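You operate a simulated robot arm through the tools that you are given. There is no shell and no other tool.

You run a simulated robot arm. Do the job below in one go: nothing can be reset, and whatever is moved stays where it is left.

TASK
Fold the purple cloth, move the shirt to its owner's tray and lay the cloth in its owner's tray.
Fine: both edges folded over, both flaps flat again. Set down upright: blue shirt.

Only the result counts: the job must be done as asked and must still hold three seconds after the hand-in. Knocking over, shifting, dropping, spilling or breaking anything else fails it. Flat cloth is picked up by pressing the open fingertips on it (5 to 10 N) and closing them slowly along it; thin cloth reads only 2 to 8 mm in the jaws.

THE ROBOT
A 7-joint arm with a two-finger parallel gripper, fixed in place. Base frame: the origin is on the floor under the middle of its stand, x ahead of it, y to its left, z up. Units: m, degrees, N and s.
It reaches about 1.479 m from its shoulder. Its first joint turns from -166.0 to 166.0 degrees. Payload 4.4 kg.
Tool frame: the origin (TCP) lies between the finger pads and is the grasp point; the fingertips stand 0.023 m ahead of it; z points along the fingers, y is the line along which they close. The gripper opens to 0.094 m. The fingers are 0.038 m wide and 0.01 m thick; the gripper's body (0.054 by 0.096 m) begins 0.039 m behind the TCP.
Orientation is that of the tool frame in the base frame, as a unit quaternion [x, y, z, w]. With the fingers straight down and closing along the base's y, the tool's x points along the base's -x, its y along +y and its z along -z.

THE INTERFACE
- The arm moves only by the tool step_arm. Its arguments are lists of equal length, an entry for each row: "xyz": the shift along the tool's x, y, z in cm, a list of three; "rotation": the turn, a rotation vector about the tool's x, y, z in degrees, a list of three; "grip": the gripper command, from -1 (shut) to 1 (fully open), values between in proportion. In form: {"xyz": [[x, y, z], ...], "rotation": [[ax, ay, az], ...], "grip": [grip, ...]}. A call has 1 to 20 rows; each row shifts and turns the commanded pose from where the row before left it, along the tool's axes as they then stand. Rows are played at 5 a second. More than 0.05 m and 8.6 degrees between two rows, or a gripper value outside its range, and nothing of the call is played. Where a pose cannot be reached the arm comes as near as it can. A force on the tool above 90 N (or 10 N above the force at the start of the call, whichever is more), or a blocked arm, ends the call early, and 0.2 s more pass. Each finger travels about 0.072 m/s and halts on what it meets, pressing with about 23 N; the grip force reading is that of the motor and also rises with nothing between the fingers. The clock runs only during rows and for 0.2 s after the last one: add rows that do not move to give the fingers time. It gives the time, the measured TCP pose, the force on the tool (base axes), the opening and the grip force at its end, in the units of the frame above (readings bear some noise), with the torque about the TCP (base axes, N m) and any sound that the robot's microphone picked up.
- Cameras (640 x 400 px; columns grow to the right, rows downward): "scene" is fixed at [0.2159, 0.5035, 1.4635]; the picture's right is [-0.13, -0.99, 0.00], its down [-0.66, 0.08, -0.75] and it looks along [0.74, -0.09, -0.66] (base axes); focal length 341 px, centre (320, 200). "wrist" rides on the gripper at [0.086, 0.016, -0.074] in the tool frame; the picture's right is [-0.18, 0.98, 0.00], its down [-0.58, -0.11, -0.81] and it looks along [-0.79, -0.15, 0.59] (tool axes); focal length 243 px, centre (320, 200). There is no depth. A picture from a camera that has moved, and an enlarged one, comes with that camera's place and axes in the base frame and with its lens.
- snapshot(camera): a new picture of that camera. It takes no simulated time.
- zoom(camera, box): a new picture of the part [left, top, right, bottom] of that camera's present view, enlarged. It takes no simulated time.
- close_job(): hands the job in; it is judged then, once.

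Places have to be worked out from the pictures, the camera data and where the tool is seen. Open the gripper and draw the arm clear of the work before you hand the job in, unless the task says otherwise.

The tools are called after "Emit:" as name(argument=value, ...) on one line, values as JSON. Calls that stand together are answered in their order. step_arm: Moves the arm, as the interface text tells. Its arguments: {"type":"object","properties":{"xyz":{"type":"array","items":{"type":"array","items":{"type":"number"}}},"rotation":{"type":"array","items":{"type":"array","items":{"type":"number"}}},"grip":{"type":"array","items":{"type":"number"}}},"required":["xyz","rotation","grip"]} The other tools are called the same way: snapshot (camera) takes a picture; zoom (camera, box) takes an enlarged picture of a part of a camera's view; close_job () hands the job in.

At the start:

```text
clock: 0.0
tcp_pos: [0.5467, 0.2692, 1.2297]
tcp_rot: [-0.001, 1.0, 0.0, 0.0]
force: [-0.1, 0.5, -0.5]
torque: [0.0, 0.0, 0.0]
finger_gap: 0.0941
grasp_force: 0.0
```

scene: 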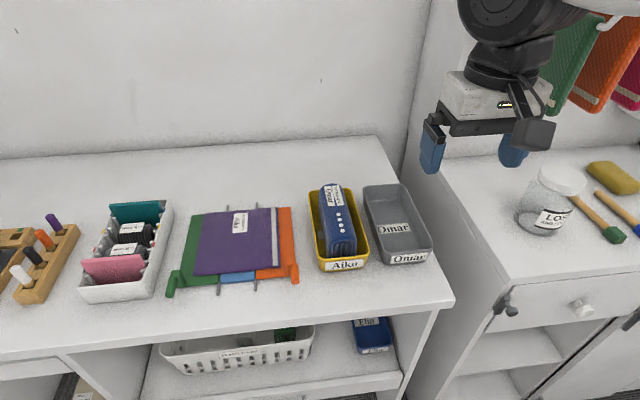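
wrist: 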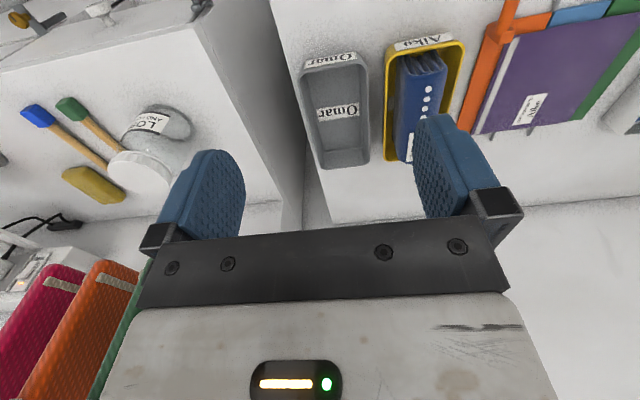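

I'll start by looking closely at the scene: the cloth on its fixture, the shirt in the yellow tray and the labels.

Emit:
zoom(camera="scene", box=[150, 180, 310, 310])

Emit:
zoom(camera="scene", box=[290, 170, 450, 280])

Emit:
zoom(camera="scene", box=[0, 180, 180, 310])

Emit:
zoom(camera="scene", box=[140, 300, 440, 400])

```text
3.08 times, centred on (230, 245) of scene
camera zoom: at [0.2159, 0.5035, 1.4635], right [-0.13, -0.99, 0.0], down [-0.66, 0.08, -0.75], along [0.74, -0.09, -0.66], focal length 1049 px, centre (597, 62)
```

zoom: 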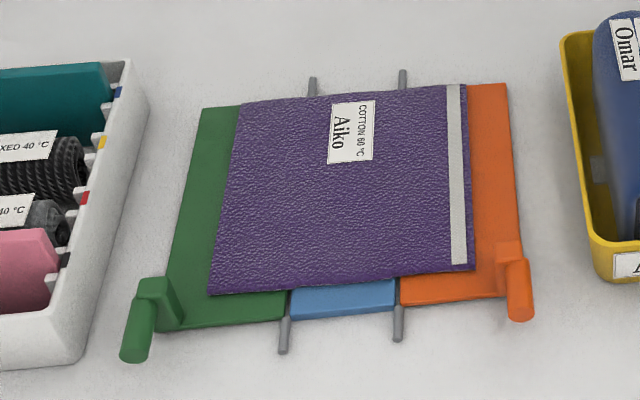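

```text
3.64 times, centred on (370, 225) of scene
camera zoom: at [0.2159, 0.5035, 1.4635], right [-0.13, -0.99, 0.0], down [-0.66, 0.08, -0.75], along [0.74, -0.09, -0.66], focal length 1240 px, centre (138, 109)
```

zoom: 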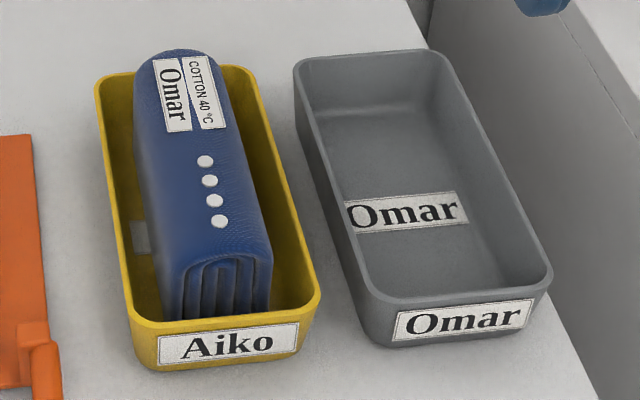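

```text
3.08 times, centred on (90, 245) of scene
camera zoom: at [0.2159, 0.5035, 1.4635], right [-0.13, -0.99, 0.0], down [-0.66, 0.08, -0.75], along [0.74, -0.09, -0.66], focal length 1049 px, centre (1028, 62)
```

zoom: 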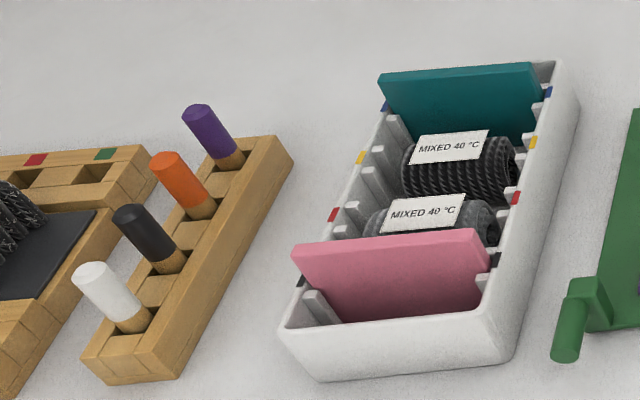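

```text
2.13 times, centred on (290, 350) of scene
camera zoom: at [0.2159, 0.5035, 1.4635], right [-0.13, -0.99, 0.0], down [-0.66, 0.08, -0.75], along [0.74, -0.09, -0.66], focal length 728 px, centre (384, -120)
```

zoom: 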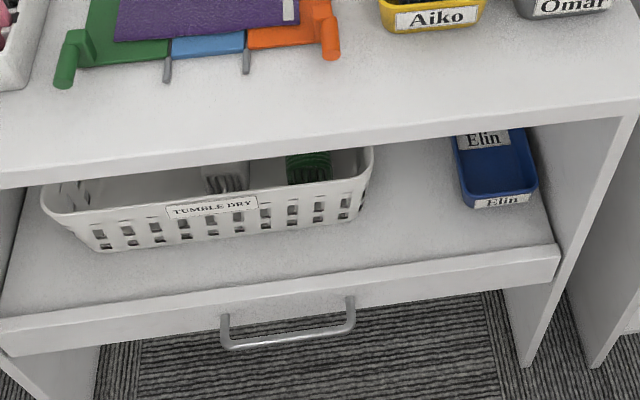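

The cloth is Aiko's (yellow tray) and the blue shirt is Omar's (grey tray). First triangulation puts the Aiko label at about (0.63, 0.40, 0.91). I'll move the arm left and back so the wrist camera can view the folding board.

Emit:
step_arm(xyz=[[1.2, 4.4, 1.0], [1.2, 4.4, 1.0], [1.2, 4.4, 1.0], [1.2, 4.4, 1.0], [1.2, 4.4, 1.0], [1.2, 4.4, 1.0], [1.2, 4.4, 1.0], [1.2, 4.4, 1.0], [0, 0, 0], [0, 0, 0]], rotation=[[0, 0, 0], [0, 0, 0], [0, 0, 0], [0, 0, 0], [0, 0, 0], [0, 0, 0], [0, 0, 0], [0, 0, 0], [0, 0, 0], [0, 0, 0]], grip=[1, 1, 1, 1, 1, 1, 1, 1, 1, 1])

Emit:
snapshot(camera="wrist")

Emit:
snapshot(camera="scene")

```text
clock: 2.2
tcp_pos: [0.4475, 0.6216, 1.1523]
tcp_rot: [0.0, 1.0, 0.0, 0.001]
force: [-0.6, -0.1, 0.0]
torque: [0.02, -0.02, 0.02]
finger_gap: 0.0939
grasp_force: 0.0
```

```text
taken
camera wrist: at [0.3627, 0.6384, 1.2268], right [0.18, 0.98, 0.0], down [0.58, -0.11, 0.81], along [0.79, -0.15, -0.59], focal length 243 px, centre (320, 200)
```

wrist: 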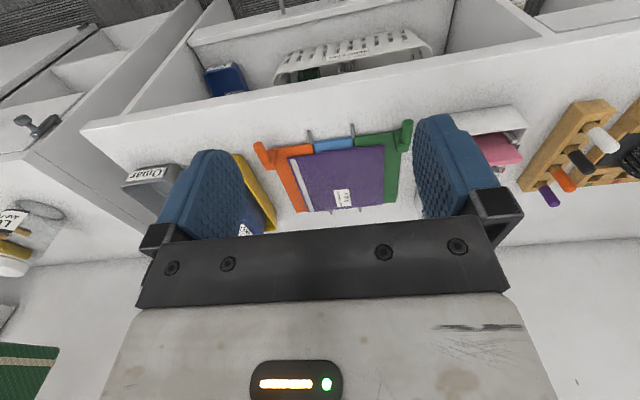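

```text
taken
```

scene: 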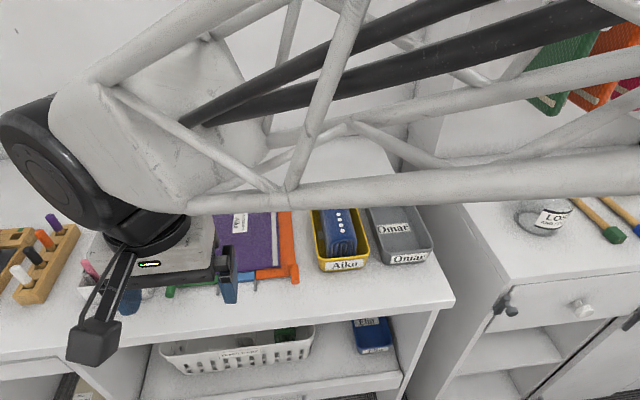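

The board is clearly visible between the fingers; I zoom in on it for handle and hinge geometry.

Emit:
zoom(camera="wrist", box=[240, 110, 420, 222])

Emit:
zoom(camera="scene", box=[260, 190, 340, 300])

```text
3.56 times, centred on (330, 166) of wrist
camera zoom: at [0.3627, 0.6384, 1.2268], right [0.18, 0.98, 0.0], down [0.58, -0.11, 0.81], along [0.79, -0.15, -0.59], focal length 863 px, centre (284, 321)
```

zoom: 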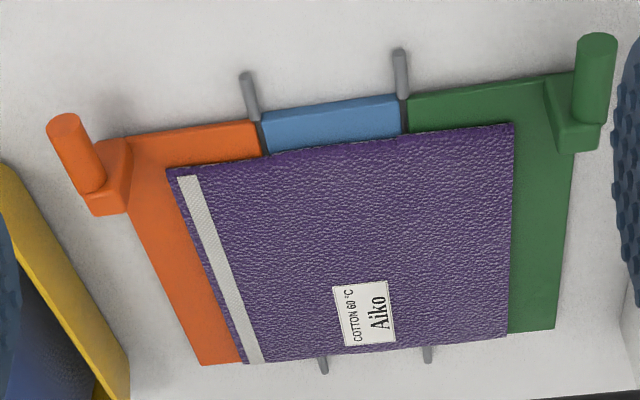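

```text
3.64 times, centred on (300, 245) of scene
camera zoom: at [0.2159, 0.5035, 1.4635], right [-0.13, -0.99, 0.0], down [-0.66, 0.08, -0.75], along [0.74, -0.09, -0.66], focal length 1240 px, centre (393, 36)
```

zoom: 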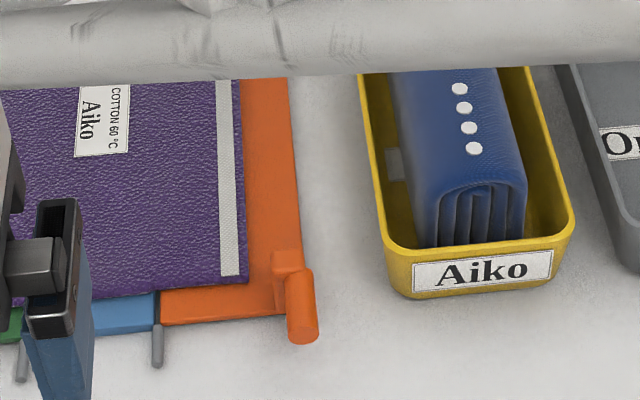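

Triangulating: table top z≈0.897, the hinge rods run along x at y≈0.578 and y≈0.645, and the handle pegs point toward the robot at about y≈0.50 (orange) and y≈0.72 (green), z≈0.94. I move closer to the green peg to measure it more exactly.

Emit:
step_arm(xyz=[[-1.14, 2.98, 3.5], [-1.14, 2.98, 3.5], [-1.14, 2.98, 3.5], [-1.14, 2.98, 3.5], [0, 0, 0], [0, 0, 0]], rotation=[[0, 0, 0], [0, 0, 0], [0, 0, 0], [0, 0, 0], [0, 0, 0], [0, 0, 0]], grip=[1, 1, 1, 1, 1, 1])

Emit:
snapshot(camera="wrist")

Emit:
zoom(camera="wrist", box=[240, 110, 420, 222])

Emit:
snapshot(camera="scene")

```text
clock: 3.6
tcp_pos: [0.498, 0.7436, 1.01]
tcp_rot: [0.0, 1.0, 0.001, 0.001]
force: [0.7, 0.5, 0.2]
torque: [-0.01, -0.02, 0.03]
finger_gap: 0.0941
grasp_force: 0.1
```

```text
taken
camera wrist: at [0.4116, 0.759, 1.0859], right [0.18, 0.98, 0.0], down [0.58, -0.11, 0.81], along [0.79, -0.15, -0.59], focal length 243 px, centre (320, 200)
```

wrist: 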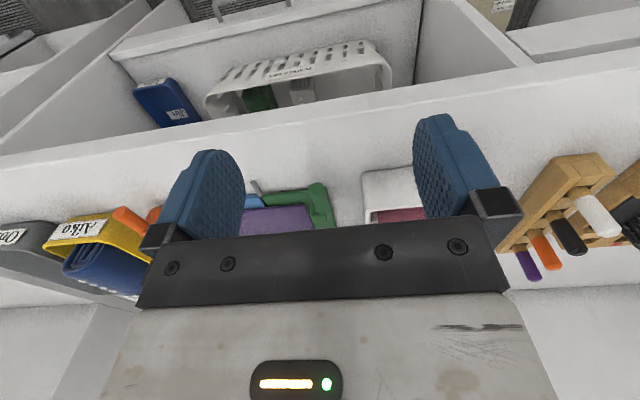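

```text
3.56 times, centred on (330, 166) of wrist
camera zoom: at [0.4116, 0.759, 1.0859], right [0.18, 0.98, 0.0], down [0.58, -0.11, 0.81], along [0.79, -0.15, -0.59], focal length 863 px, centre (284, 321)
```

zoom: 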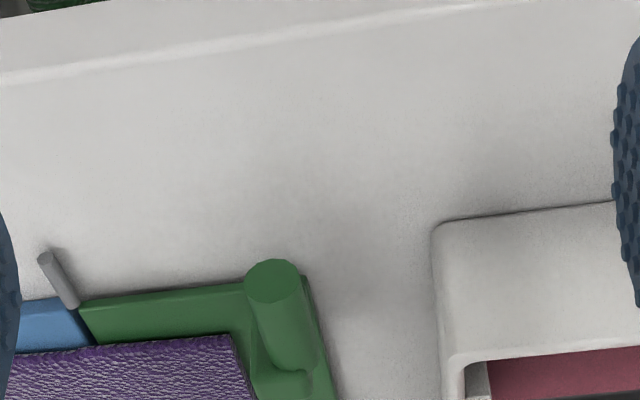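

```text
taken
```

scene: 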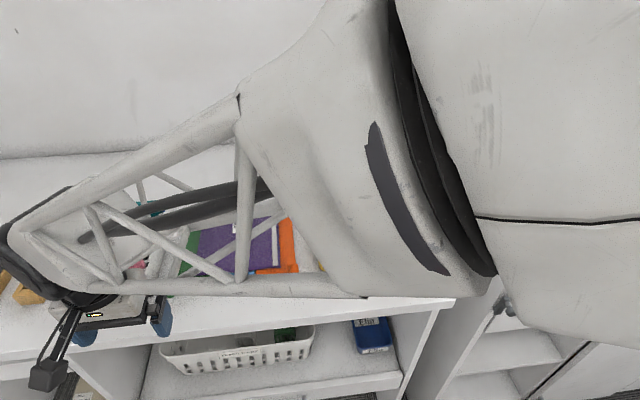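

Green peg is measured at x 0.591–0.629, y≈0.723, z≈0.937, radius ≈8 mm; hinge axis at about y=0.645, z=0.908. I move over the peg's outer end with a half-open gripper.

Emit:
step_arm(xyz=[[-2.3, -0.52, 0.5], [-2.3, -0.52, 0.5], [-2.3, -0.52, 0.5], [-2.3, -0.52, 0.5], [0, 0, 0], [0, 0, 0], [0, 0, 0]], rotation=[[0, 0, 0], [0, 0, 0], [0, 0, 0], [0, 0, 0], [0, 0, 0], [0, 0, 0], [0, 0, 0]], grip=[0.5, 0.0, 0.0, 0.0, 0.0, 0.0, 0.0])

Emit:
snapshot(camera="wrist")

Emit:
snapshot(camera="scene")

```text
clock: 5.2
tcp_pos: [0.5881, 0.7194, 0.9914]
tcp_rot: [0.0, 1.0, 0.0, 0.0]
force: [0.1, 0.5, 0.5]
torque: [0.01, -0.01, -0.01]
finger_gap: 0.0469
grasp_force: 0.0
```

```text
taken
camera wrist: at [0.5016, 0.7359, 1.066], right [0.18, 0.98, 0.0], down [0.58, -0.11, 0.81], along [0.79, -0.15, -0.59], focal length 243 px, centre (320, 200)
```

wrist: 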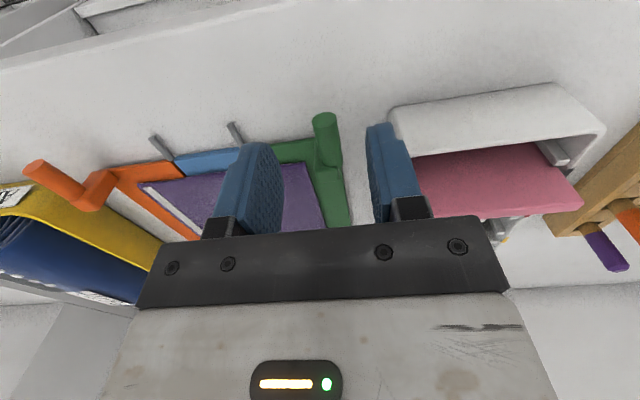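

```text
taken
```

scene: 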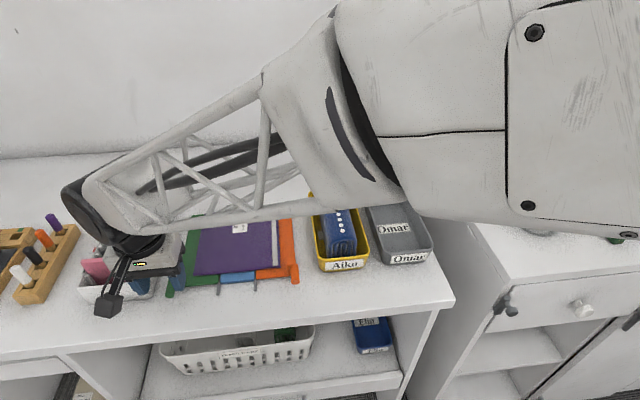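

Peg tip confirmed at x≈0.592 and rod ends at x≈0.604. I descend so the peg sits near the fingertips (gripping its outer ~12 mm) and close on it.

Emit:
step_arm(xyz=[[0.26, 0.2, 1.5], [0, 0, 1.5], [0, 0, 1.3], [0, 0, 0], [0, 0, 0], [0, 0, 0], [0, 0, 0], [0, 0, 0]], rotation=[[0, 0, 0], [0, 0, 0], [0, 0, 0], [0, 0, 0], [0, 0, 0], [0, 0, 0], [0, 0, 0], [0, 0, 0]], grip=[0.0, 0.0, 0.0, 0.0, -0.3, -0.6, -1, -1])

Emit:
zoom(camera="wrist", box=[200, 60, 440, 240])

Emit:
zoom(camera="scene", box=[90, 200, 320, 320])

```text
clock: 7.0
tcp_pos: [0.5852, 0.7226, 0.9479]
tcp_rot: [0.0, 1.0, 0.001, 0.0]
force: [-3.2, -19.0, 1.3]
torque: [-0.25, 0.06, -0.23]
finger_gap: 0.0154
grasp_force: 45.2
```

```text
2.22 times, centred on (320, 150) of wrist
camera zoom: at [0.4991, 0.7378, 1.0231], right [0.18, 0.98, 0.0], down [0.58, -0.11, 0.81], along [0.79, -0.15, -0.59], focal length 539 px, centre (320, 311)
```

zoom: 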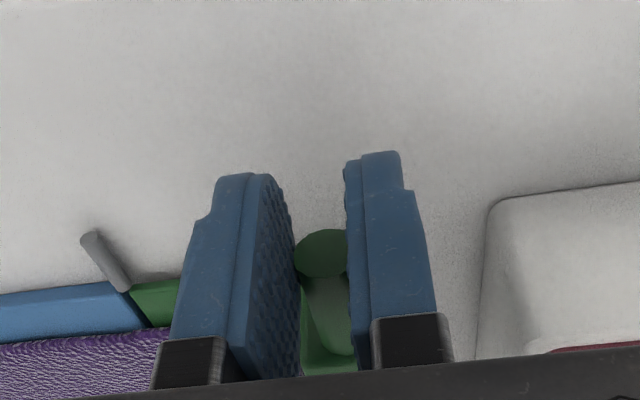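

```text
2.78 times, centred on (205, 260) of scene
camera zoom: at [0.2159, 0.5035, 1.4635], right [-0.13, -0.99, 0.0], down [-0.66, 0.08, -0.75], along [0.74, -0.09, -0.66], focal length 949 px, centre (640, 33)
```

zoom: 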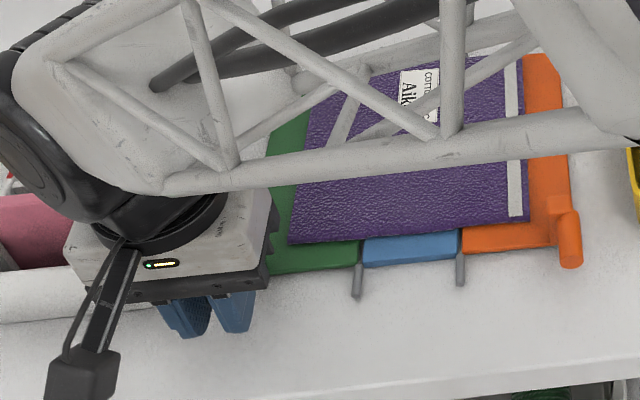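

Peg is gripped (gap 15.4 mm), but there's a −19 N sideways load, so the peg centre sits a bit to −y of the gripper centre. I nudge −y to relieve it.

Emit:
step_arm(xyz=[[0, -0.15, 0], [0, 0, 0], [0, 0, 0]], rotation=[[0, 0, 0], [0, 0, 0], [0, 0, 0]], grip=[-1, -1, -1])

```text
clock: 7.8
tcp_pos: [0.5844, 0.7226, 0.9481]
tcp_rot: [0.001, 1.0, 0.001, 0.0]
force: [-1.7, 11.6, 1.6]
torque: [0.27, -0.14, 0.13]
finger_gap: 0.0152
grasp_force: 45.7
```

Now +11.6 N, so the peg centre is about y≈0.7222. I begin swinging the flap in small arc steps about the hinge (y≈0.646, z≈0.908, R≈0.081) and watch the forces.

Emit:
step_arm(xyz=[[0, -0.24, -0.65], [0, -0.33, -0.63], [0, -0.39, -0.59], [0, -0.44, -0.55], [0, 0, 0]], rotation=[[0, 0, 0], [0, 0, 0], [0, 0, 0], [0, 0, 0], [0, 0, 0]], grip=[-1, -1, -1, -1, -1])

Emit:
zoom(camera="wrist", box=[180, 60, 440, 240])

Emit:
zoom(camera="scene", box=[90, 200, 320, 320])

```text
clock: 9.0
tcp_pos: [0.5855, 0.7086, 0.9734]
tcp_rot: [0.0, 1.0, 0.002, 0.001]
force: [-4.0, 29.5, 22.6]
torque: [0.37, -0.45, 0.4]
finger_gap: 0.0153
grasp_force: 45.1
```

```text
2.22 times, centred on (310, 150) of wrist
camera zoom: at [0.4992, 0.7233, 1.0475], right [0.18, 0.98, 0.0], down [0.58, -0.11, 0.81], along [0.79, -0.15, -0.59], focal length 539 px, centre (342, 311)
```

zoom: 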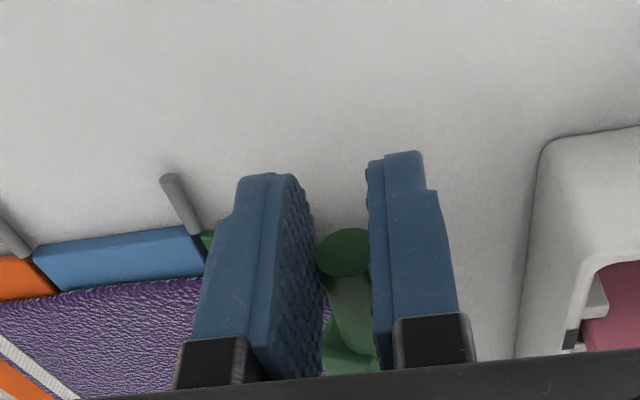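

```text
2.78 times, centred on (205, 260) of scene
camera zoom: at [0.2159, 0.5035, 1.4635], right [-0.13, -0.99, 0.0], down [-0.66, 0.08, -0.75], along [0.74, -0.09, -0.66], focal length 949 px, centre (640, 33)
```

zoom: 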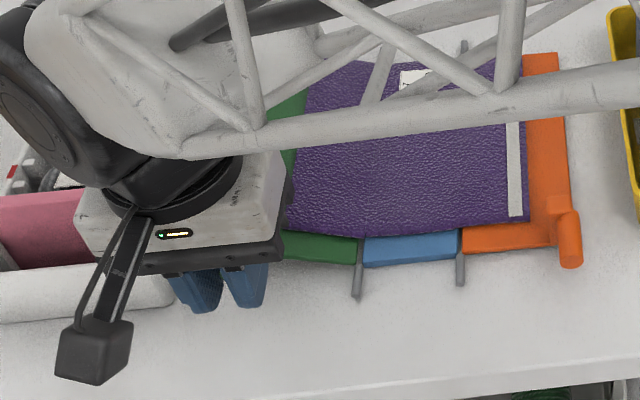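

Net force is radially outward (≈37 N), meaning my arc is slightly too tight: the true hinge axis is a few mm higher. I correct outward by ~2 mm and re-read.

Emit:
step_arm(xyz=[[0, 0.14, -0.12], [0, 0, 0], [0, 0, 0]], rotation=[[0, 0, 0], [0, 0, 0], [0, 0, 0]], grip=[-1, -1, -1])

```text
clock: 9.8
tcp_pos: [0.5862, 0.7092, 0.9717]
tcp_rot: [0.0, 1.0, 0.0, 0.0]
force: [-4.3, 17.5, 13.3]
torque: [0.19, -0.1, 0.24]
finger_gap: 0.0153
grasp_force: 45.0
```

Still 22 N outward; I ease another 2 mm outward.

Emit:
step_arm(xyz=[[0, 0.15, -0.13], [0, 0, 0], [0, 0, 0]], rotation=[[0, 0, 0], [0, 0, 0], [0, 0, 0]], grip=[-1, -1, -1])

```text
clock: 10.6
tcp_pos: [0.5858, 0.7082, 0.9711]
tcp_rot: [0.0, 1.0, -0.001, -0.001]
force: [-9.6, -6.6, -6.4]
torque: [-0.11, 0.34, -0.08]
finger_gap: 0.015
grasp_force: 45.4
```

The force nearly vanishes now; refit gives an effective TCP arc centre of (y 0.6445, z 0.923), R≈0.0807, currently at 37°. I continue to about 67°.

Emit:
step_arm(xyz=[[0, -0.59, -0.51], [0, -0.61, -0.58], [0, -0.67, -0.51], [0, -0.72, -0.45], [0, -0.76, -0.36], [0, 0, 0]], rotation=[[0, 0, 0], [0, 0, 0], [0, 0, 0], [0, 0, 0], [0, 0, 0], [0, 0, 0]], grip=[-1, -1, -1, -1, -1, -1])

Emit:
snapshot(camera="wrist")

Emit:
zoom(camera="scene", box=[90, 180, 320, 320])

```text
clock: 12.0
tcp_pos: [0.5867, 0.6769, 0.9986]
tcp_rot: [0.0, 1.0, 0.001, 0.0]
force: [-7.2, 5.2, 6.6]
torque: [0.18, 0.1, 0.09]
finger_gap: 0.0151
grasp_force: 44.7
```

```text
taken
camera wrist: at [0.4997, 0.6922, 1.0738], right [0.18, 0.98, 0.0], down [0.58, -0.11, 0.81], along [0.79, -0.15, -0.59], focal length 243 px, centre (320, 200)
```

wrist: 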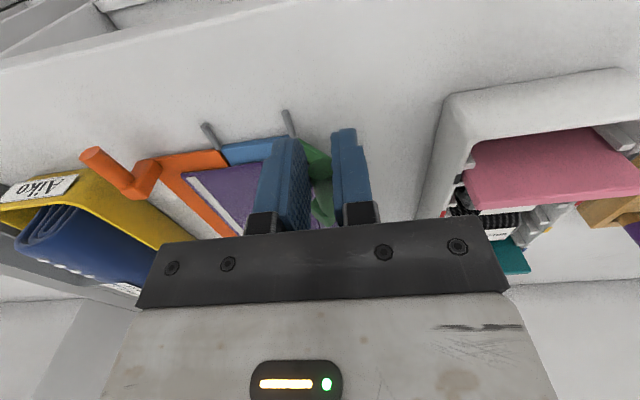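

```text
2.78 times, centred on (205, 250) of scene
camera zoom: at [0.2159, 0.5035, 1.4635], right [-0.13, -0.99, 0.0], down [-0.66, 0.08, -0.75], along [0.74, -0.09, -0.66], focal length 949 px, centre (640, 61)
```

zoom: 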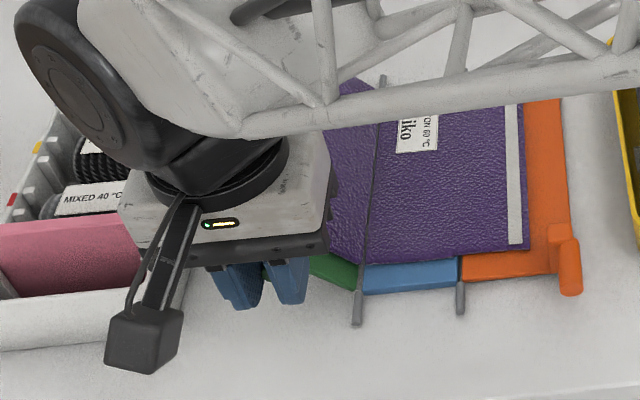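

Forces are small and the cloth is bending along the hinge as it should. I continue through vertical to ~103°.

Emit:
step_arm(xyz=[[0, -0.79, -0.3], [0, -0.82, -0.22], [0, -0.84, -0.11], [0, -0.85, -0.03], [0, -0.84, 0.07], [0, -0.83, 0.15], [0, 0, 0]], rotation=[[0, 0, 0], [0, 0, 0], [0, 0, 0], [0, 0, 0], [0, 0, 0], [0, 0, 0], [0, 0, 0]], grip=[-1, -1, -1, -1, -1, -1, -1])

Emit:
snapshot(camera="wrist")

Emit:
zoom(camera="scene", box=[90, 180, 320, 320])

```text
clock: 13.6
tcp_pos: [0.5854, 0.6278, 1.0023]
tcp_rot: [-0.001, 1.0, 0.0, 0.0]
force: [14.1, 1.5, -1.8]
torque: [0.12, -0.55, 0.01]
finger_gap: 0.0152
grasp_force: 45.3
```

```text
taken
camera wrist: at [0.5001, 0.6418, 1.0777], right [0.18, 0.98, 0.0], down [0.58, -0.11, 0.81], along [0.79, -0.15, -0.59], focal length 243 px, centre (320, 200)
```

wrist: 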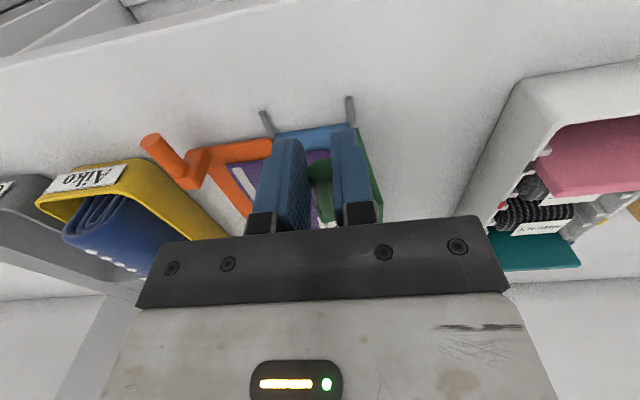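

```text
2.78 times, centred on (205, 250) of scene
camera zoom: at [0.2159, 0.5035, 1.4635], right [-0.13, -0.99, 0.0], down [-0.66, 0.08, -0.75], along [0.74, -0.09, -0.66], focal length 949 px, centre (640, 61)
```

zoom: 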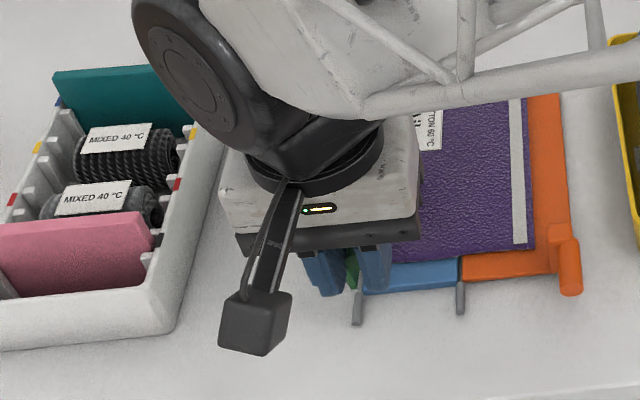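

Flap is past vertical with low forces. Continuing to ~139°.

Emit:
step_arm(xyz=[[0, -0.81, 0.28], [0, -0.78, 0.32], [0, -0.74, 0.4], [0, -0.7, 0.48], [0, -0.65, 0.55], [0, -0.58, 0.61], [0, 0, 0]], rotation=[[0, 0, 0], [0, 0, 0], [0, 0, 0], [0, 0, 0], [0, 0, 0], [0, 0, 0], [0, 0, 0]], grip=[-1, -1, -1, -1, -1, -1, -1])

Emit:
snapshot(camera="wrist")

Emit:
zoom(camera="scene", box=[90, 180, 320, 320])

```text
clock: 15.2
tcp_pos: [0.5858, 0.5844, 0.9771]
tcp_rot: [-0.001, 1.0, 0.0, 0.001]
force: [-1.2, 13.7, 10.5]
torque: [0.35, -0.54, 0.17]
finger_gap: 0.0152
grasp_force: 45.4
```

```text
taken
camera wrist: at [0.4997, 0.5991, 1.052], right [0.18, 0.98, 0.0], down [0.58, -0.11, 0.81], along [0.79, -0.15, -0.59], focal length 243 px, centre (320, 200)
```

wrist: 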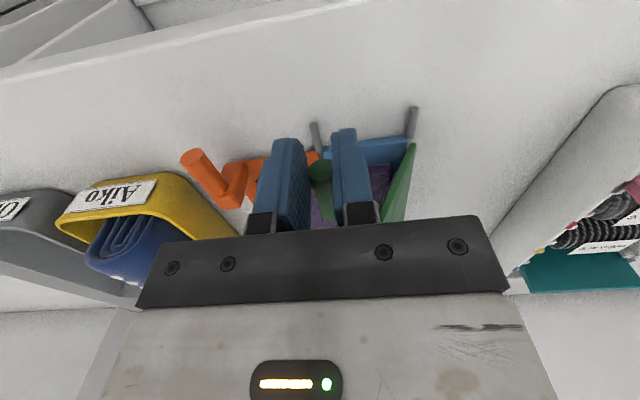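

```text
2.78 times, centred on (205, 250) of scene
camera zoom: at [0.2159, 0.5035, 1.4635], right [-0.13, -0.99, 0.0], down [-0.66, 0.08, -0.75], along [0.74, -0.09, -0.66], focal length 949 px, centre (640, 61)
```

zoom: 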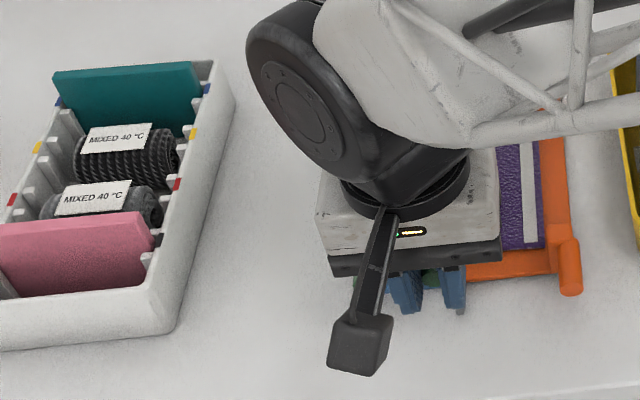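

At ~122° of flap rotation; some tangential resistance (~17 N) but fine. I continue to ~140° rotation.

Emit:
step_arm(xyz=[[0, -0.51, 0.67], [0, -0.44, 0.72], [0, -0.37, 0.76], [0, 0, 0], [0, 0, 0]], rotation=[[0, 0, 0], [0, 0, 0], [0, 0, 0], [0, 0, 0], [0, 0, 0]], grip=[-1, -1, -1, -1, -1])

Emit:
zoom(camera="wrist", box=[180, 60, 440, 240])

Emit:
zoom(camera="scene", box=[90, 180, 320, 320])

```text
clock: 15.7
tcp_pos: [0.5853, 0.5823, 0.973]
tcp_rot: [-0.001, 1.0, 0.006, 0.004]
force: [-1.4, 42.1, -0.9]
torque: [0.6, -0.63, 0.49]
finger_gap: 0.0153
grasp_force: 45.0
stopped in row 2: the force on the tool passed its limit at 98 N (the readings are from after the stop); the commanded pose is now the measured one
```

```text
2.22 times, centred on (310, 150) of wrist
camera zoom: at [0.4988, 0.5976, 1.048], right [0.18, 0.98, 0.01], down [0.57, -0.12, 0.81], along [0.8, -0.14, -0.59], focal length 539 px, centre (342, 311)
```

zoom: 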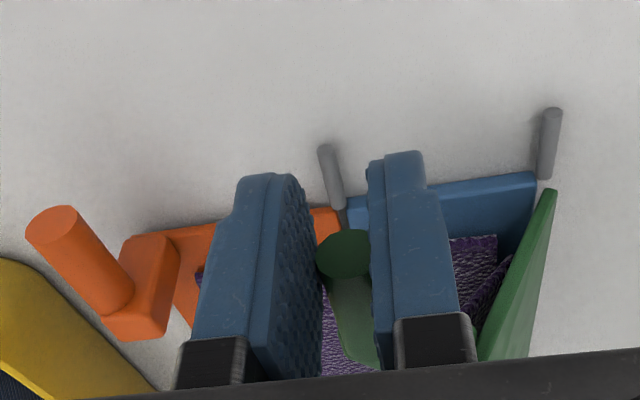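

```text
2.78 times, centred on (205, 250) of scene
camera zoom: at [0.2159, 0.5035, 1.4635], right [-0.13, -0.99, 0.0], down [-0.66, 0.08, -0.75], along [0.74, -0.09, -0.66], focal length 949 px, centre (640, 61)
```

zoom: 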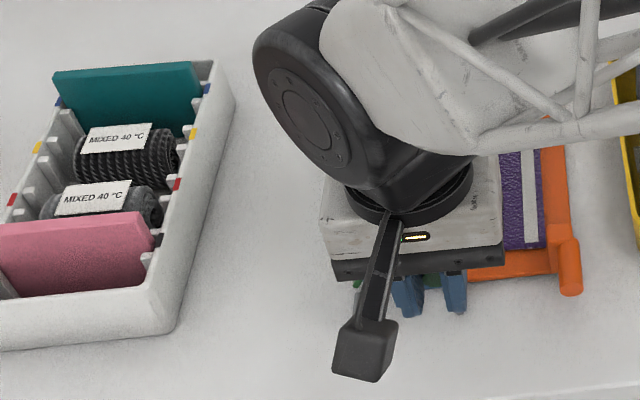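

The flap has met a firm stop at about 120° of rotation (reaction opposes further turning). I inspect how the cloth edge is lying before doing anything more.

Emit:
zoom(camera="wrist", box=[330, 100, 450, 220])

Emit:
zoom(camera="scene", box=[200, 190, 300, 300])

```text
3.33 times, centred on (390, 160) of wrist
camera zoom: at [0.4988, 0.5976, 1.048], right [0.18, 0.98, 0.01], down [0.57, -0.12, 0.81], along [0.8, -0.14, -0.59], focal length 809 px, centre (87, 333)
```

zoom: 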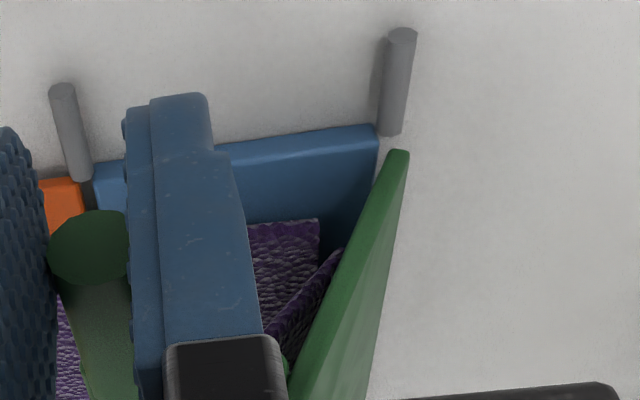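

```text
3.64 times, centred on (250, 245) of scene
camera zoom: at [0.2159, 0.5035, 1.4635], right [-0.13, -0.99, 0.0], down [-0.66, 0.08, -0.75], along [0.74, -0.09, -0.66], focal length 1240 px, centre (574, 36)
```

zoom: 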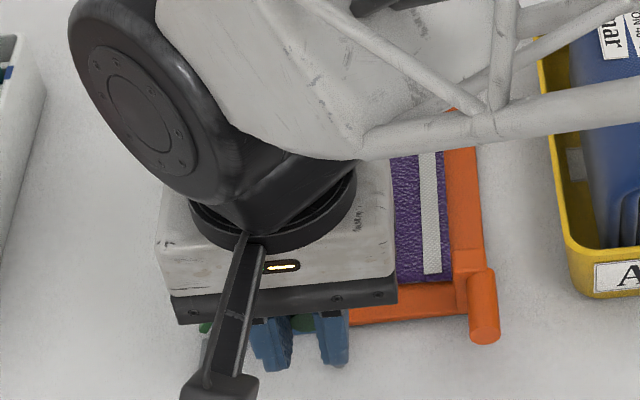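

I relieve the load slightly, then push gently along the tangent to check whether this is really a hinge stop.

Emit:
step_arm(xyz=[[0, 0.15, -0.1], [0, 0, 0], [0, 0, 0]], rotation=[[0, 0, 0], [0, 0, 0], [0, 0, 0]], grip=[-1, -1, -1])

Emit:
step_arm(xyz=[[0, -0.1, 0.15], [0, -0.1, 0.15], [0, 0, 0], [0, 0, 0]], rotation=[[0, 0, 0], [0, 0, 0], [0, 0, 0], [0, 0, 0]], grip=[-1, -1, -1, -1])

```text
clock: 16.5
tcp_pos: [0.5852, 0.5834, 0.9737]
tcp_rot: [-0.001, 1.0, 0.006, 0.003]
force: [-6.2, 43.9, -0.7]
torque: [0.58, -0.13, 0.52]
finger_gap: 0.0154
grasp_force: 45.2
```

```text
clock: 17.5
tcp_pos: [0.5869, 0.5825, 0.9718]
tcp_rot: [-0.001, 1.0, 0.005, 0.005]
force: [-21.7, 67.1, 25.9]
torque: [0.9, -0.1, 0.93]
finger_gap: 0.0156
grasp_force: 45.1
```

The angle stays at ≈122–123° while force climbs, so this is the hinge's hard stop. I back off the load a little and hold for a few seconds to let the cloth settle, then look.

Emit:
step_arm(xyz=[[0, 0.25, -0.2], [0, 0.2, -0.1], [0, 0, 0], [0, 0, 0], [0, 0, 0], [0, 0, 0], [0, 0, 0], [0, 0, 0], [0, 0, 0], [0, 0, 0]], rotation=[[0, 0, 0], [0, 0, 0], [0, 0, 0], [0, 0, 0], [0, 0, 0], [0, 0, 0], [0, 0, 0], [0, 0, 0], [0, 0, 0], [0, 0, 0]], grip=[-1, -1, -1, -1, -1, -1, -1, -1, -1, -1])

Emit:
zoom(camera="wrist", box=[330, 100, 450, 220])

Emit:
snapshot(camera="wrist")

```text
clock: 19.7
tcp_pos: [0.5868, 0.5843, 0.9732]
tcp_rot: [-0.001, 1.0, 0.005, 0.003]
force: [-8.6, -22.7, 17.4]
torque: [-0.41, 0.21, -0.27]
finger_gap: 0.0152
grasp_force: 44.9
```

```text
3.33 times, centred on (390, 160) of wrist
camera zoom: at [0.4999, 0.5995, 1.0487], right [0.18, 0.98, 0.01], down [0.58, -0.12, 0.81], along [0.8, -0.14, -0.59], focal length 809 px, centre (87, 333)
```

zoom: 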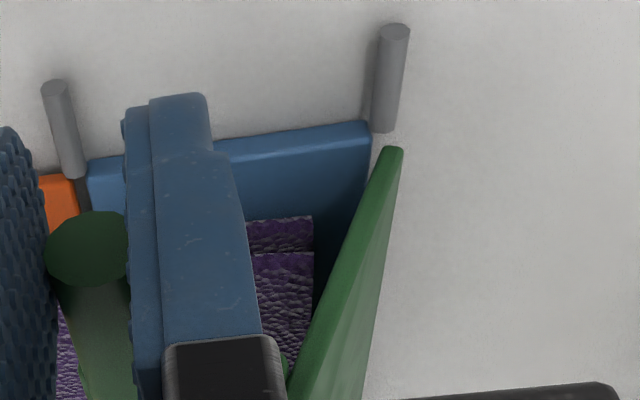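

```text
taken
camera wrist: at [0.4999, 0.5995, 1.0487], right [0.18, 0.98, 0.01], down [0.58, -0.12, 0.81], along [0.8, -0.14, -0.59], focal length 243 px, centre (320, 200)
```

wrist: 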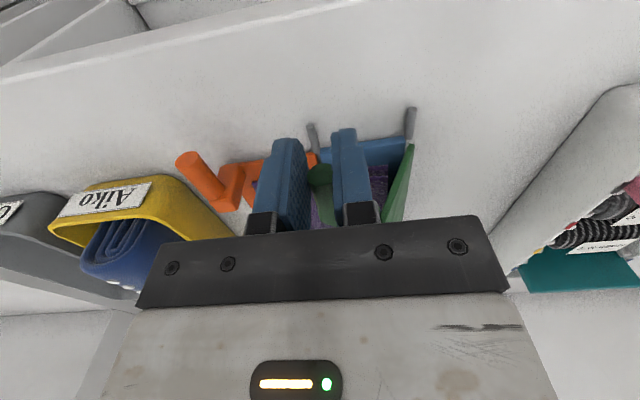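

The green-side edge of the cloth has dropped flat onto the middle panel (second layer edge visible). I now bring the green flap back along the same arc.

Emit:
step_arm(xyz=[[0, 0.29, -0.8], [0, 0.64, -0.55], [0, 0.7, -0.47], [0, 0.74, -0.4], [0, 0.77, -0.32], [0, 0.81, -0.24], [0, 0.83, -0.15], [0, 0.83, -0.07], [0, 0.84, 0.03], [0, 0.84, 0.11], [0, 0.81, 0.19], [0, 0.8, 0.29], [0, 0, 0]], rotation=[[0, 0, 0], [0, 0, 0], [0, 0, 0], [0, 0, 0], [0, 0, 0], [0, 0, 0], [0, 0, 0], [0, 0, 0], [0, 0, 0], [0, 0, 0], [0, 0, 0], [0, 0, 0], [0, 0, 0]], grip=[-1, -1, -1, -1, -1, -1, -1, -1, -1, -1, -1, -1, -1])

Emit:
zoom(camera="scene", box=[130, 180, 320, 310])

Emit:
zoom(camera="wrist", box=[150, 60, 450, 240])

```text
clock: 22.5
tcp_pos: [0.5848, 0.6753, 0.9975]
tcp_rot: [-0.001, 1.0, 0.006, 0.003]
force: [1.3, -0.9, 2.5]
torque: [-0.1, 0.1, -0.06]
finger_gap: 0.0153
grasp_force: 44.7
```

```text
3.08 times, centred on (225, 245) of scene
camera zoom: at [0.2159, 0.5035, 1.4635], right [-0.13, -0.99, 0.0], down [-0.66, 0.08, -0.75], along [0.74, -0.09, -0.66], focal length 1049 px, centre (612, 62)
```

zoom: 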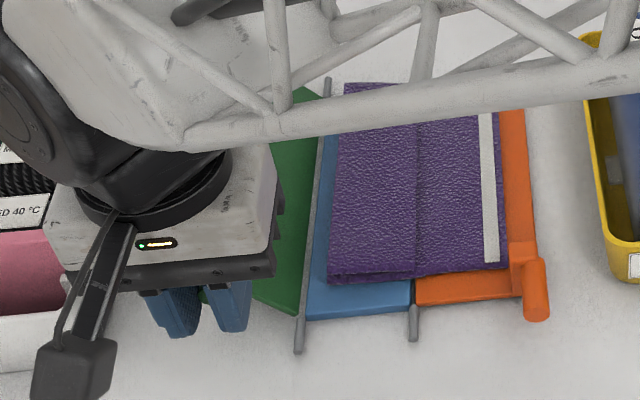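

```text
2.13 times, centred on (300, 150) of wrist
camera zoom: at [0.4992, 0.6888, 1.0719], right [0.18, 0.98, 0.01], down [0.58, -0.12, 0.81], along [0.8, -0.14, -0.59], focal length 518 px, centre (363, 307)
```

zoom: 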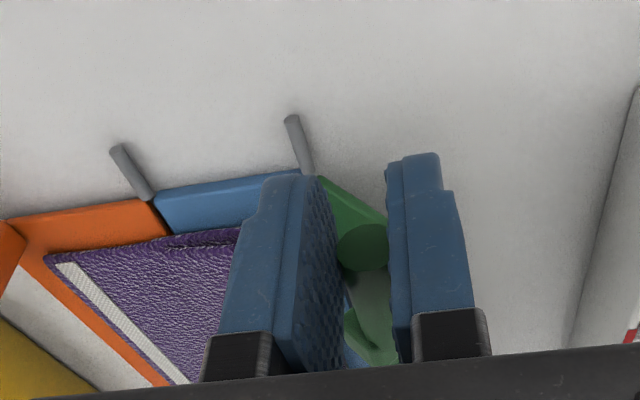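

The cloth's left edge is neatly folded over the middle and stays there. I lower the green flap the rest of the way to flat.

Emit:
step_arm(xyz=[[0, 0.75, 0.36], [0, 0.72, 0.44], [0, 0.67, 0.51], [0, 0.61, 0.58], [0, 0.54, 0.64], [0, 0.47, 0.7], [0, 0.4, 0.74], [0, 0.32, 0.77], [0, 0, 0]], rotation=[[0, 0, 0], [0, 0, 0], [0, 0, 0], [0, 0, 0], [0, 0, 0], [0, 0, 0], [0, 0, 0], [0, 0, 0], [0, 0, 0]], grip=[-1, -1, -1, -1, -1, -1, -1, -1, -1])

Emit:
zoom(camera="scene", box=[130, 180, 320, 310])

```text
clock: 24.5
tcp_pos: [0.587, 0.7202, 0.9502]
tcp_rot: [-0.001, 1.0, 0.007, 0.004]
force: [12.7, 18.5, 5.9]
torque: [0.26, -0.37, 0.17]
finger_gap: 0.0154
grasp_force: 45.4
```

```text
3.08 times, centred on (225, 245) of scene
camera zoom: at [0.2159, 0.5035, 1.4635], right [-0.13, -0.99, 0.0], down [-0.66, 0.08, -0.75], along [0.74, -0.09, -0.66], focal length 1049 px, centre (612, 62)
```

zoom: 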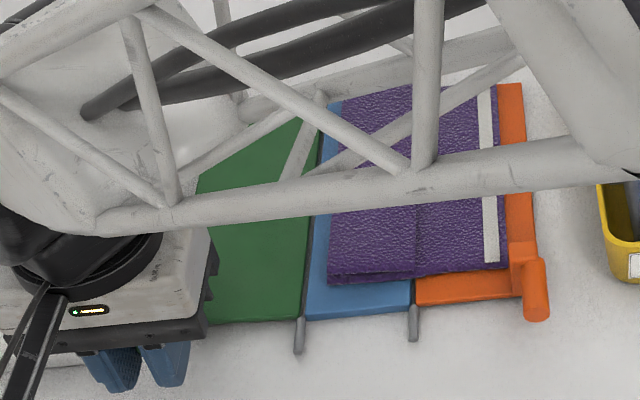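

Almost flat, with a small outward load; I do the last few mm down/outward and check for the flap seating.

Emit:
step_arm(xyz=[[0, 0.15, 0.15], [0, 0.1, 0.15], [0, 0, 0]], rotation=[[0, 0, 0], [0, 0, 0], [0, 0, 0]], grip=[-1, -1, -1])

```text
clock: 25.3
tcp_pos: [0.5867, 0.7202, 0.9468]
tcp_rot: [-0.001, 1.0, 0.005, 0.003]
force: [19.9, -2.3, -0.4]
torque: [-0.04, -0.36, -0.07]
finger_gap: 0.0151
grasp_force: 44.4
```

Flap is at its starting height with no residual load; I open the gripper and lift clear, then check.

Emit:
step_arm(xyz=[[0, 0, 0.1], [0, 0, 0], [0, 0, 0], [0, 0, -2.0], [0, 0, -3.0], [0, 0, 0]], rotation=[[0, 0, 0], [0, 0, 0], [0, 0, 0], [0, 0, 0], [0, 0, 0], [0, 0, 0]], grip=[-0.6, 0.0, 0.0, 0.0, 0.0, 0.0])

Emit:
zoom(camera="wrist", box=[150, 60, 450, 240])

Emit:
zoom(camera="scene", box=[130, 180, 320, 310])

```text
clock: 26.7
tcp_pos: [0.5867, 0.722, 0.9982]
tcp_rot: [-0.001, 1.0, 0.006, 0.003]
force: [-0.5, 0.2, -0.2]
torque: [0.02, 0.0, -0.01]
finger_gap: 0.0471
grasp_force: 0.1
```

```text
2.13 times, centred on (300, 150) of wrist
camera zoom: at [0.4997, 0.7358, 1.0722], right [0.18, 0.98, 0.01], down [0.58, -0.12, 0.81], along [0.8, -0.14, -0.59], focal length 518 px, centre (363, 307)
```

zoom: 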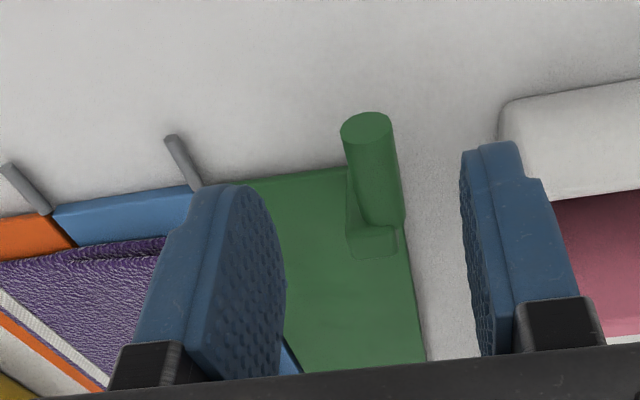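

```text
3.08 times, centred on (225, 245) of scene
camera zoom: at [0.2159, 0.5035, 1.4635], right [-0.13, -0.99, 0.0], down [-0.66, 0.08, -0.75], along [0.74, -0.09, -0.66], focal length 1049 px, centre (612, 62)
```

zoom: 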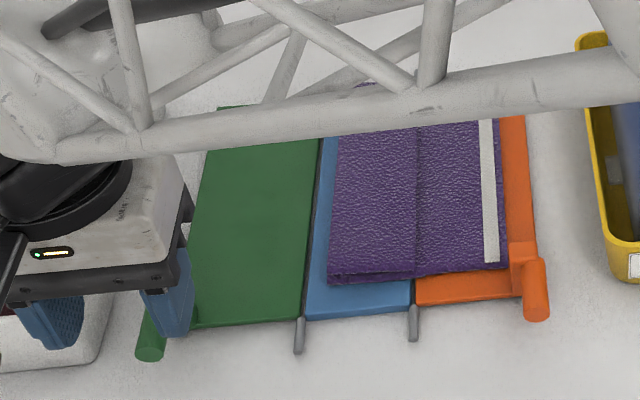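

Green flap is flat again and the cloth edge stays folded. I move over to the orange peg at the same height, correcting the small tilt picked up.

Emit:
step_arm(xyz=[[0, -4.4, 0], [0, -4.4, 0], [0, -4.4, 0], [0, -4.4, 0], [0, -4.4, 0], [0, 0, 0], [0, 0, 0]], rotation=[[0.69, 0.34, 0.1], [0, 0, 0], [0, 0, 0], [0, 0, 0], [0, 0, 0], [0, 0, 0], [0, 0, 0]], grip=[0.0, 0.0, 0.0, 0.0, 0.0, 0.0, 0.0])

Emit:
zoom(camera="wrist", box=[180, 60, 480, 240])

Emit:
zoom(camera="scene", box=[130, 180, 320, 310])

```text
clock: 28.3
tcp_pos: [0.5838, 0.499, 0.9993]
tcp_rot: [0.001, 1.0, -0.001, 0.0]
force: [0.3, -0.3, 0.4]
torque: [-0.01, 0.01, 0.0]
finger_gap: 0.0468
grasp_force: 0.1
```

```text
2.13 times, centred on (330, 150) of wrist
camera zoom: at [0.4984, 0.5153, 1.0735], right [0.18, 0.98, 0.0], down [0.58, -0.11, 0.81], along [0.79, -0.15, -0.59], focal length 518 px, centre (299, 307)
```

zoom: 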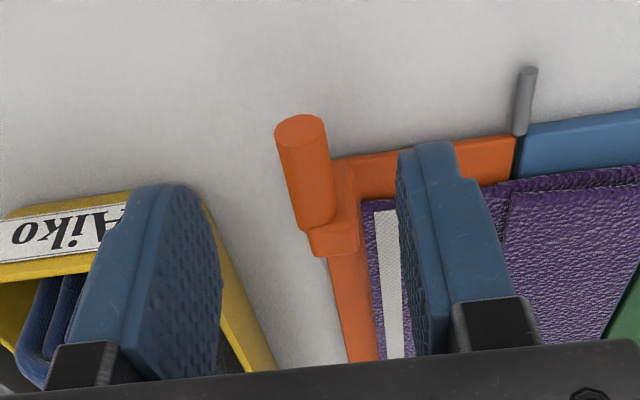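

```text
3.08 times, centred on (225, 245) of scene
camera zoom: at [0.2159, 0.5035, 1.4635], right [-0.13, -0.99, 0.0], down [-0.66, 0.08, -0.75], along [0.74, -0.09, -0.66], focal length 1049 px, centre (612, 62)
```

zoom: 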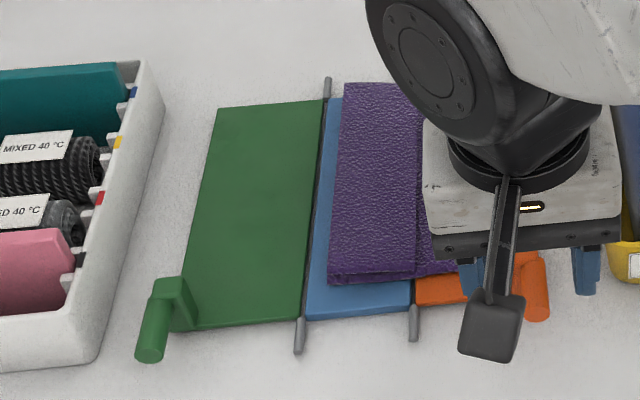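

Orange peg tip is at about (0.593, 0.4985, 0.937). Since the flap stops at ~120°, I can take a longer hold: move x to 0.594, descend and close.

Emit:
step_arm(xyz=[[-0.96, 0, 1.7], [0, 0, 1.7], [0, 0, 1.7], [0, 0, 0], [0, 0, 0], [0, 0, 0], [0, 0, 0], [0, 0, 0]], rotation=[[0, 0, 0], [0, 0, 0], [0, 0, 0], [0, 0, 0], [0, 0, 0], [0, 0, 0], [0, 0, 0], [0, 0, 0]], grip=[0.0, 0.0, 0.0, 0.0, -0.3, -0.6, -1, -1])

Emit:
zoom(camera="wrist", box=[180, 60, 480, 240])

```text
clock: 30.1
tcp_pos: [0.5947, 0.499, 0.947]
tcp_rot: [0.002, 1.0, -0.002, 0.0]
force: [-6.9, -64.8, 19.8]
torque: [-0.91, 0.44, -0.52]
finger_gap: 0.0153
grasp_force: 45.1
```

```text
2.13 times, centred on (330, 150) of wrist
camera zoom: at [0.5086, 0.5143, 1.0221], right [0.18, 0.98, 0.0], down [0.58, -0.11, 0.81], along [0.79, -0.15, -0.59], focal length 518 px, centre (299, 307)
```

zoom: 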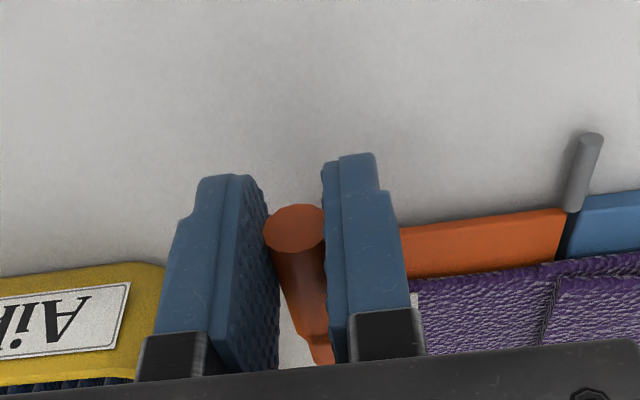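

Strong −65 N side load means the peg is ~3–4 mm further to −y than the gripper centre. I shift −y to relieve it.

Emit:
step_arm(xyz=[[0, -0.15, 0], [0, -0.15, 0], [0, 0, 0], [0, 0, 0]], rotation=[[0, 0, 0], [0, 0, 0], [0, 0, 0], [0, 0, 0]], grip=[-1, -1, -1, -1])

```text
clock: 31.1
tcp_pos: [0.5947, 0.4978, 0.9461]
tcp_rot: [0.0, 1.0, -0.001, 0.001]
force: [-4.2, 2.6, 2.9]
torque: [0.13, -0.53, 0.02]
finger_gap: 0.0153
grasp_force: 44.9
```

Load is now near zero. I begin the mirrored arc for the orange flap (centre y≈0.5755, z≈0.922, R≈0.081).

Emit:
step_arm(xyz=[[0, 0.24, -0.67], [0, 0.3, -0.64], [0, 0.35, -0.62], [0, 0.4, -0.58], [0, 0, 0], [0, 0, 0]], rotation=[[0, 0, 0], [0, 0, 0], [0, 0, 0], [0, 0, 0], [0, 0, 0], [0, 0, 0]], grip=[-1, -1, -1, -1, -1, -1])

Emit:
zoom(camera="scene", box=[130, 180, 320, 310])

```text
clock: 32.5
tcp_pos: [0.5955, 0.5108, 0.9702]
tcp_rot: [0.0, 1.0, -0.001, 0.0]
force: [-11.9, -1.1, -0.2]
torque: [-0.06, 0.33, -0.01]
finger_gap: 0.0151
grasp_force: 44.7
```

```text
3.08 times, centred on (225, 245) of scene
camera zoom: at [0.2159, 0.5035, 1.4635], right [-0.13, -0.99, 0.0], down [-0.66, 0.08, -0.75], along [0.74, -0.09, -0.66], focal length 1049 px, centre (612, 62)
```

zoom: 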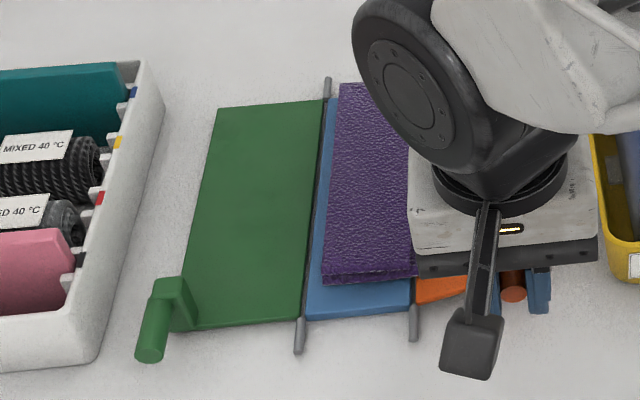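

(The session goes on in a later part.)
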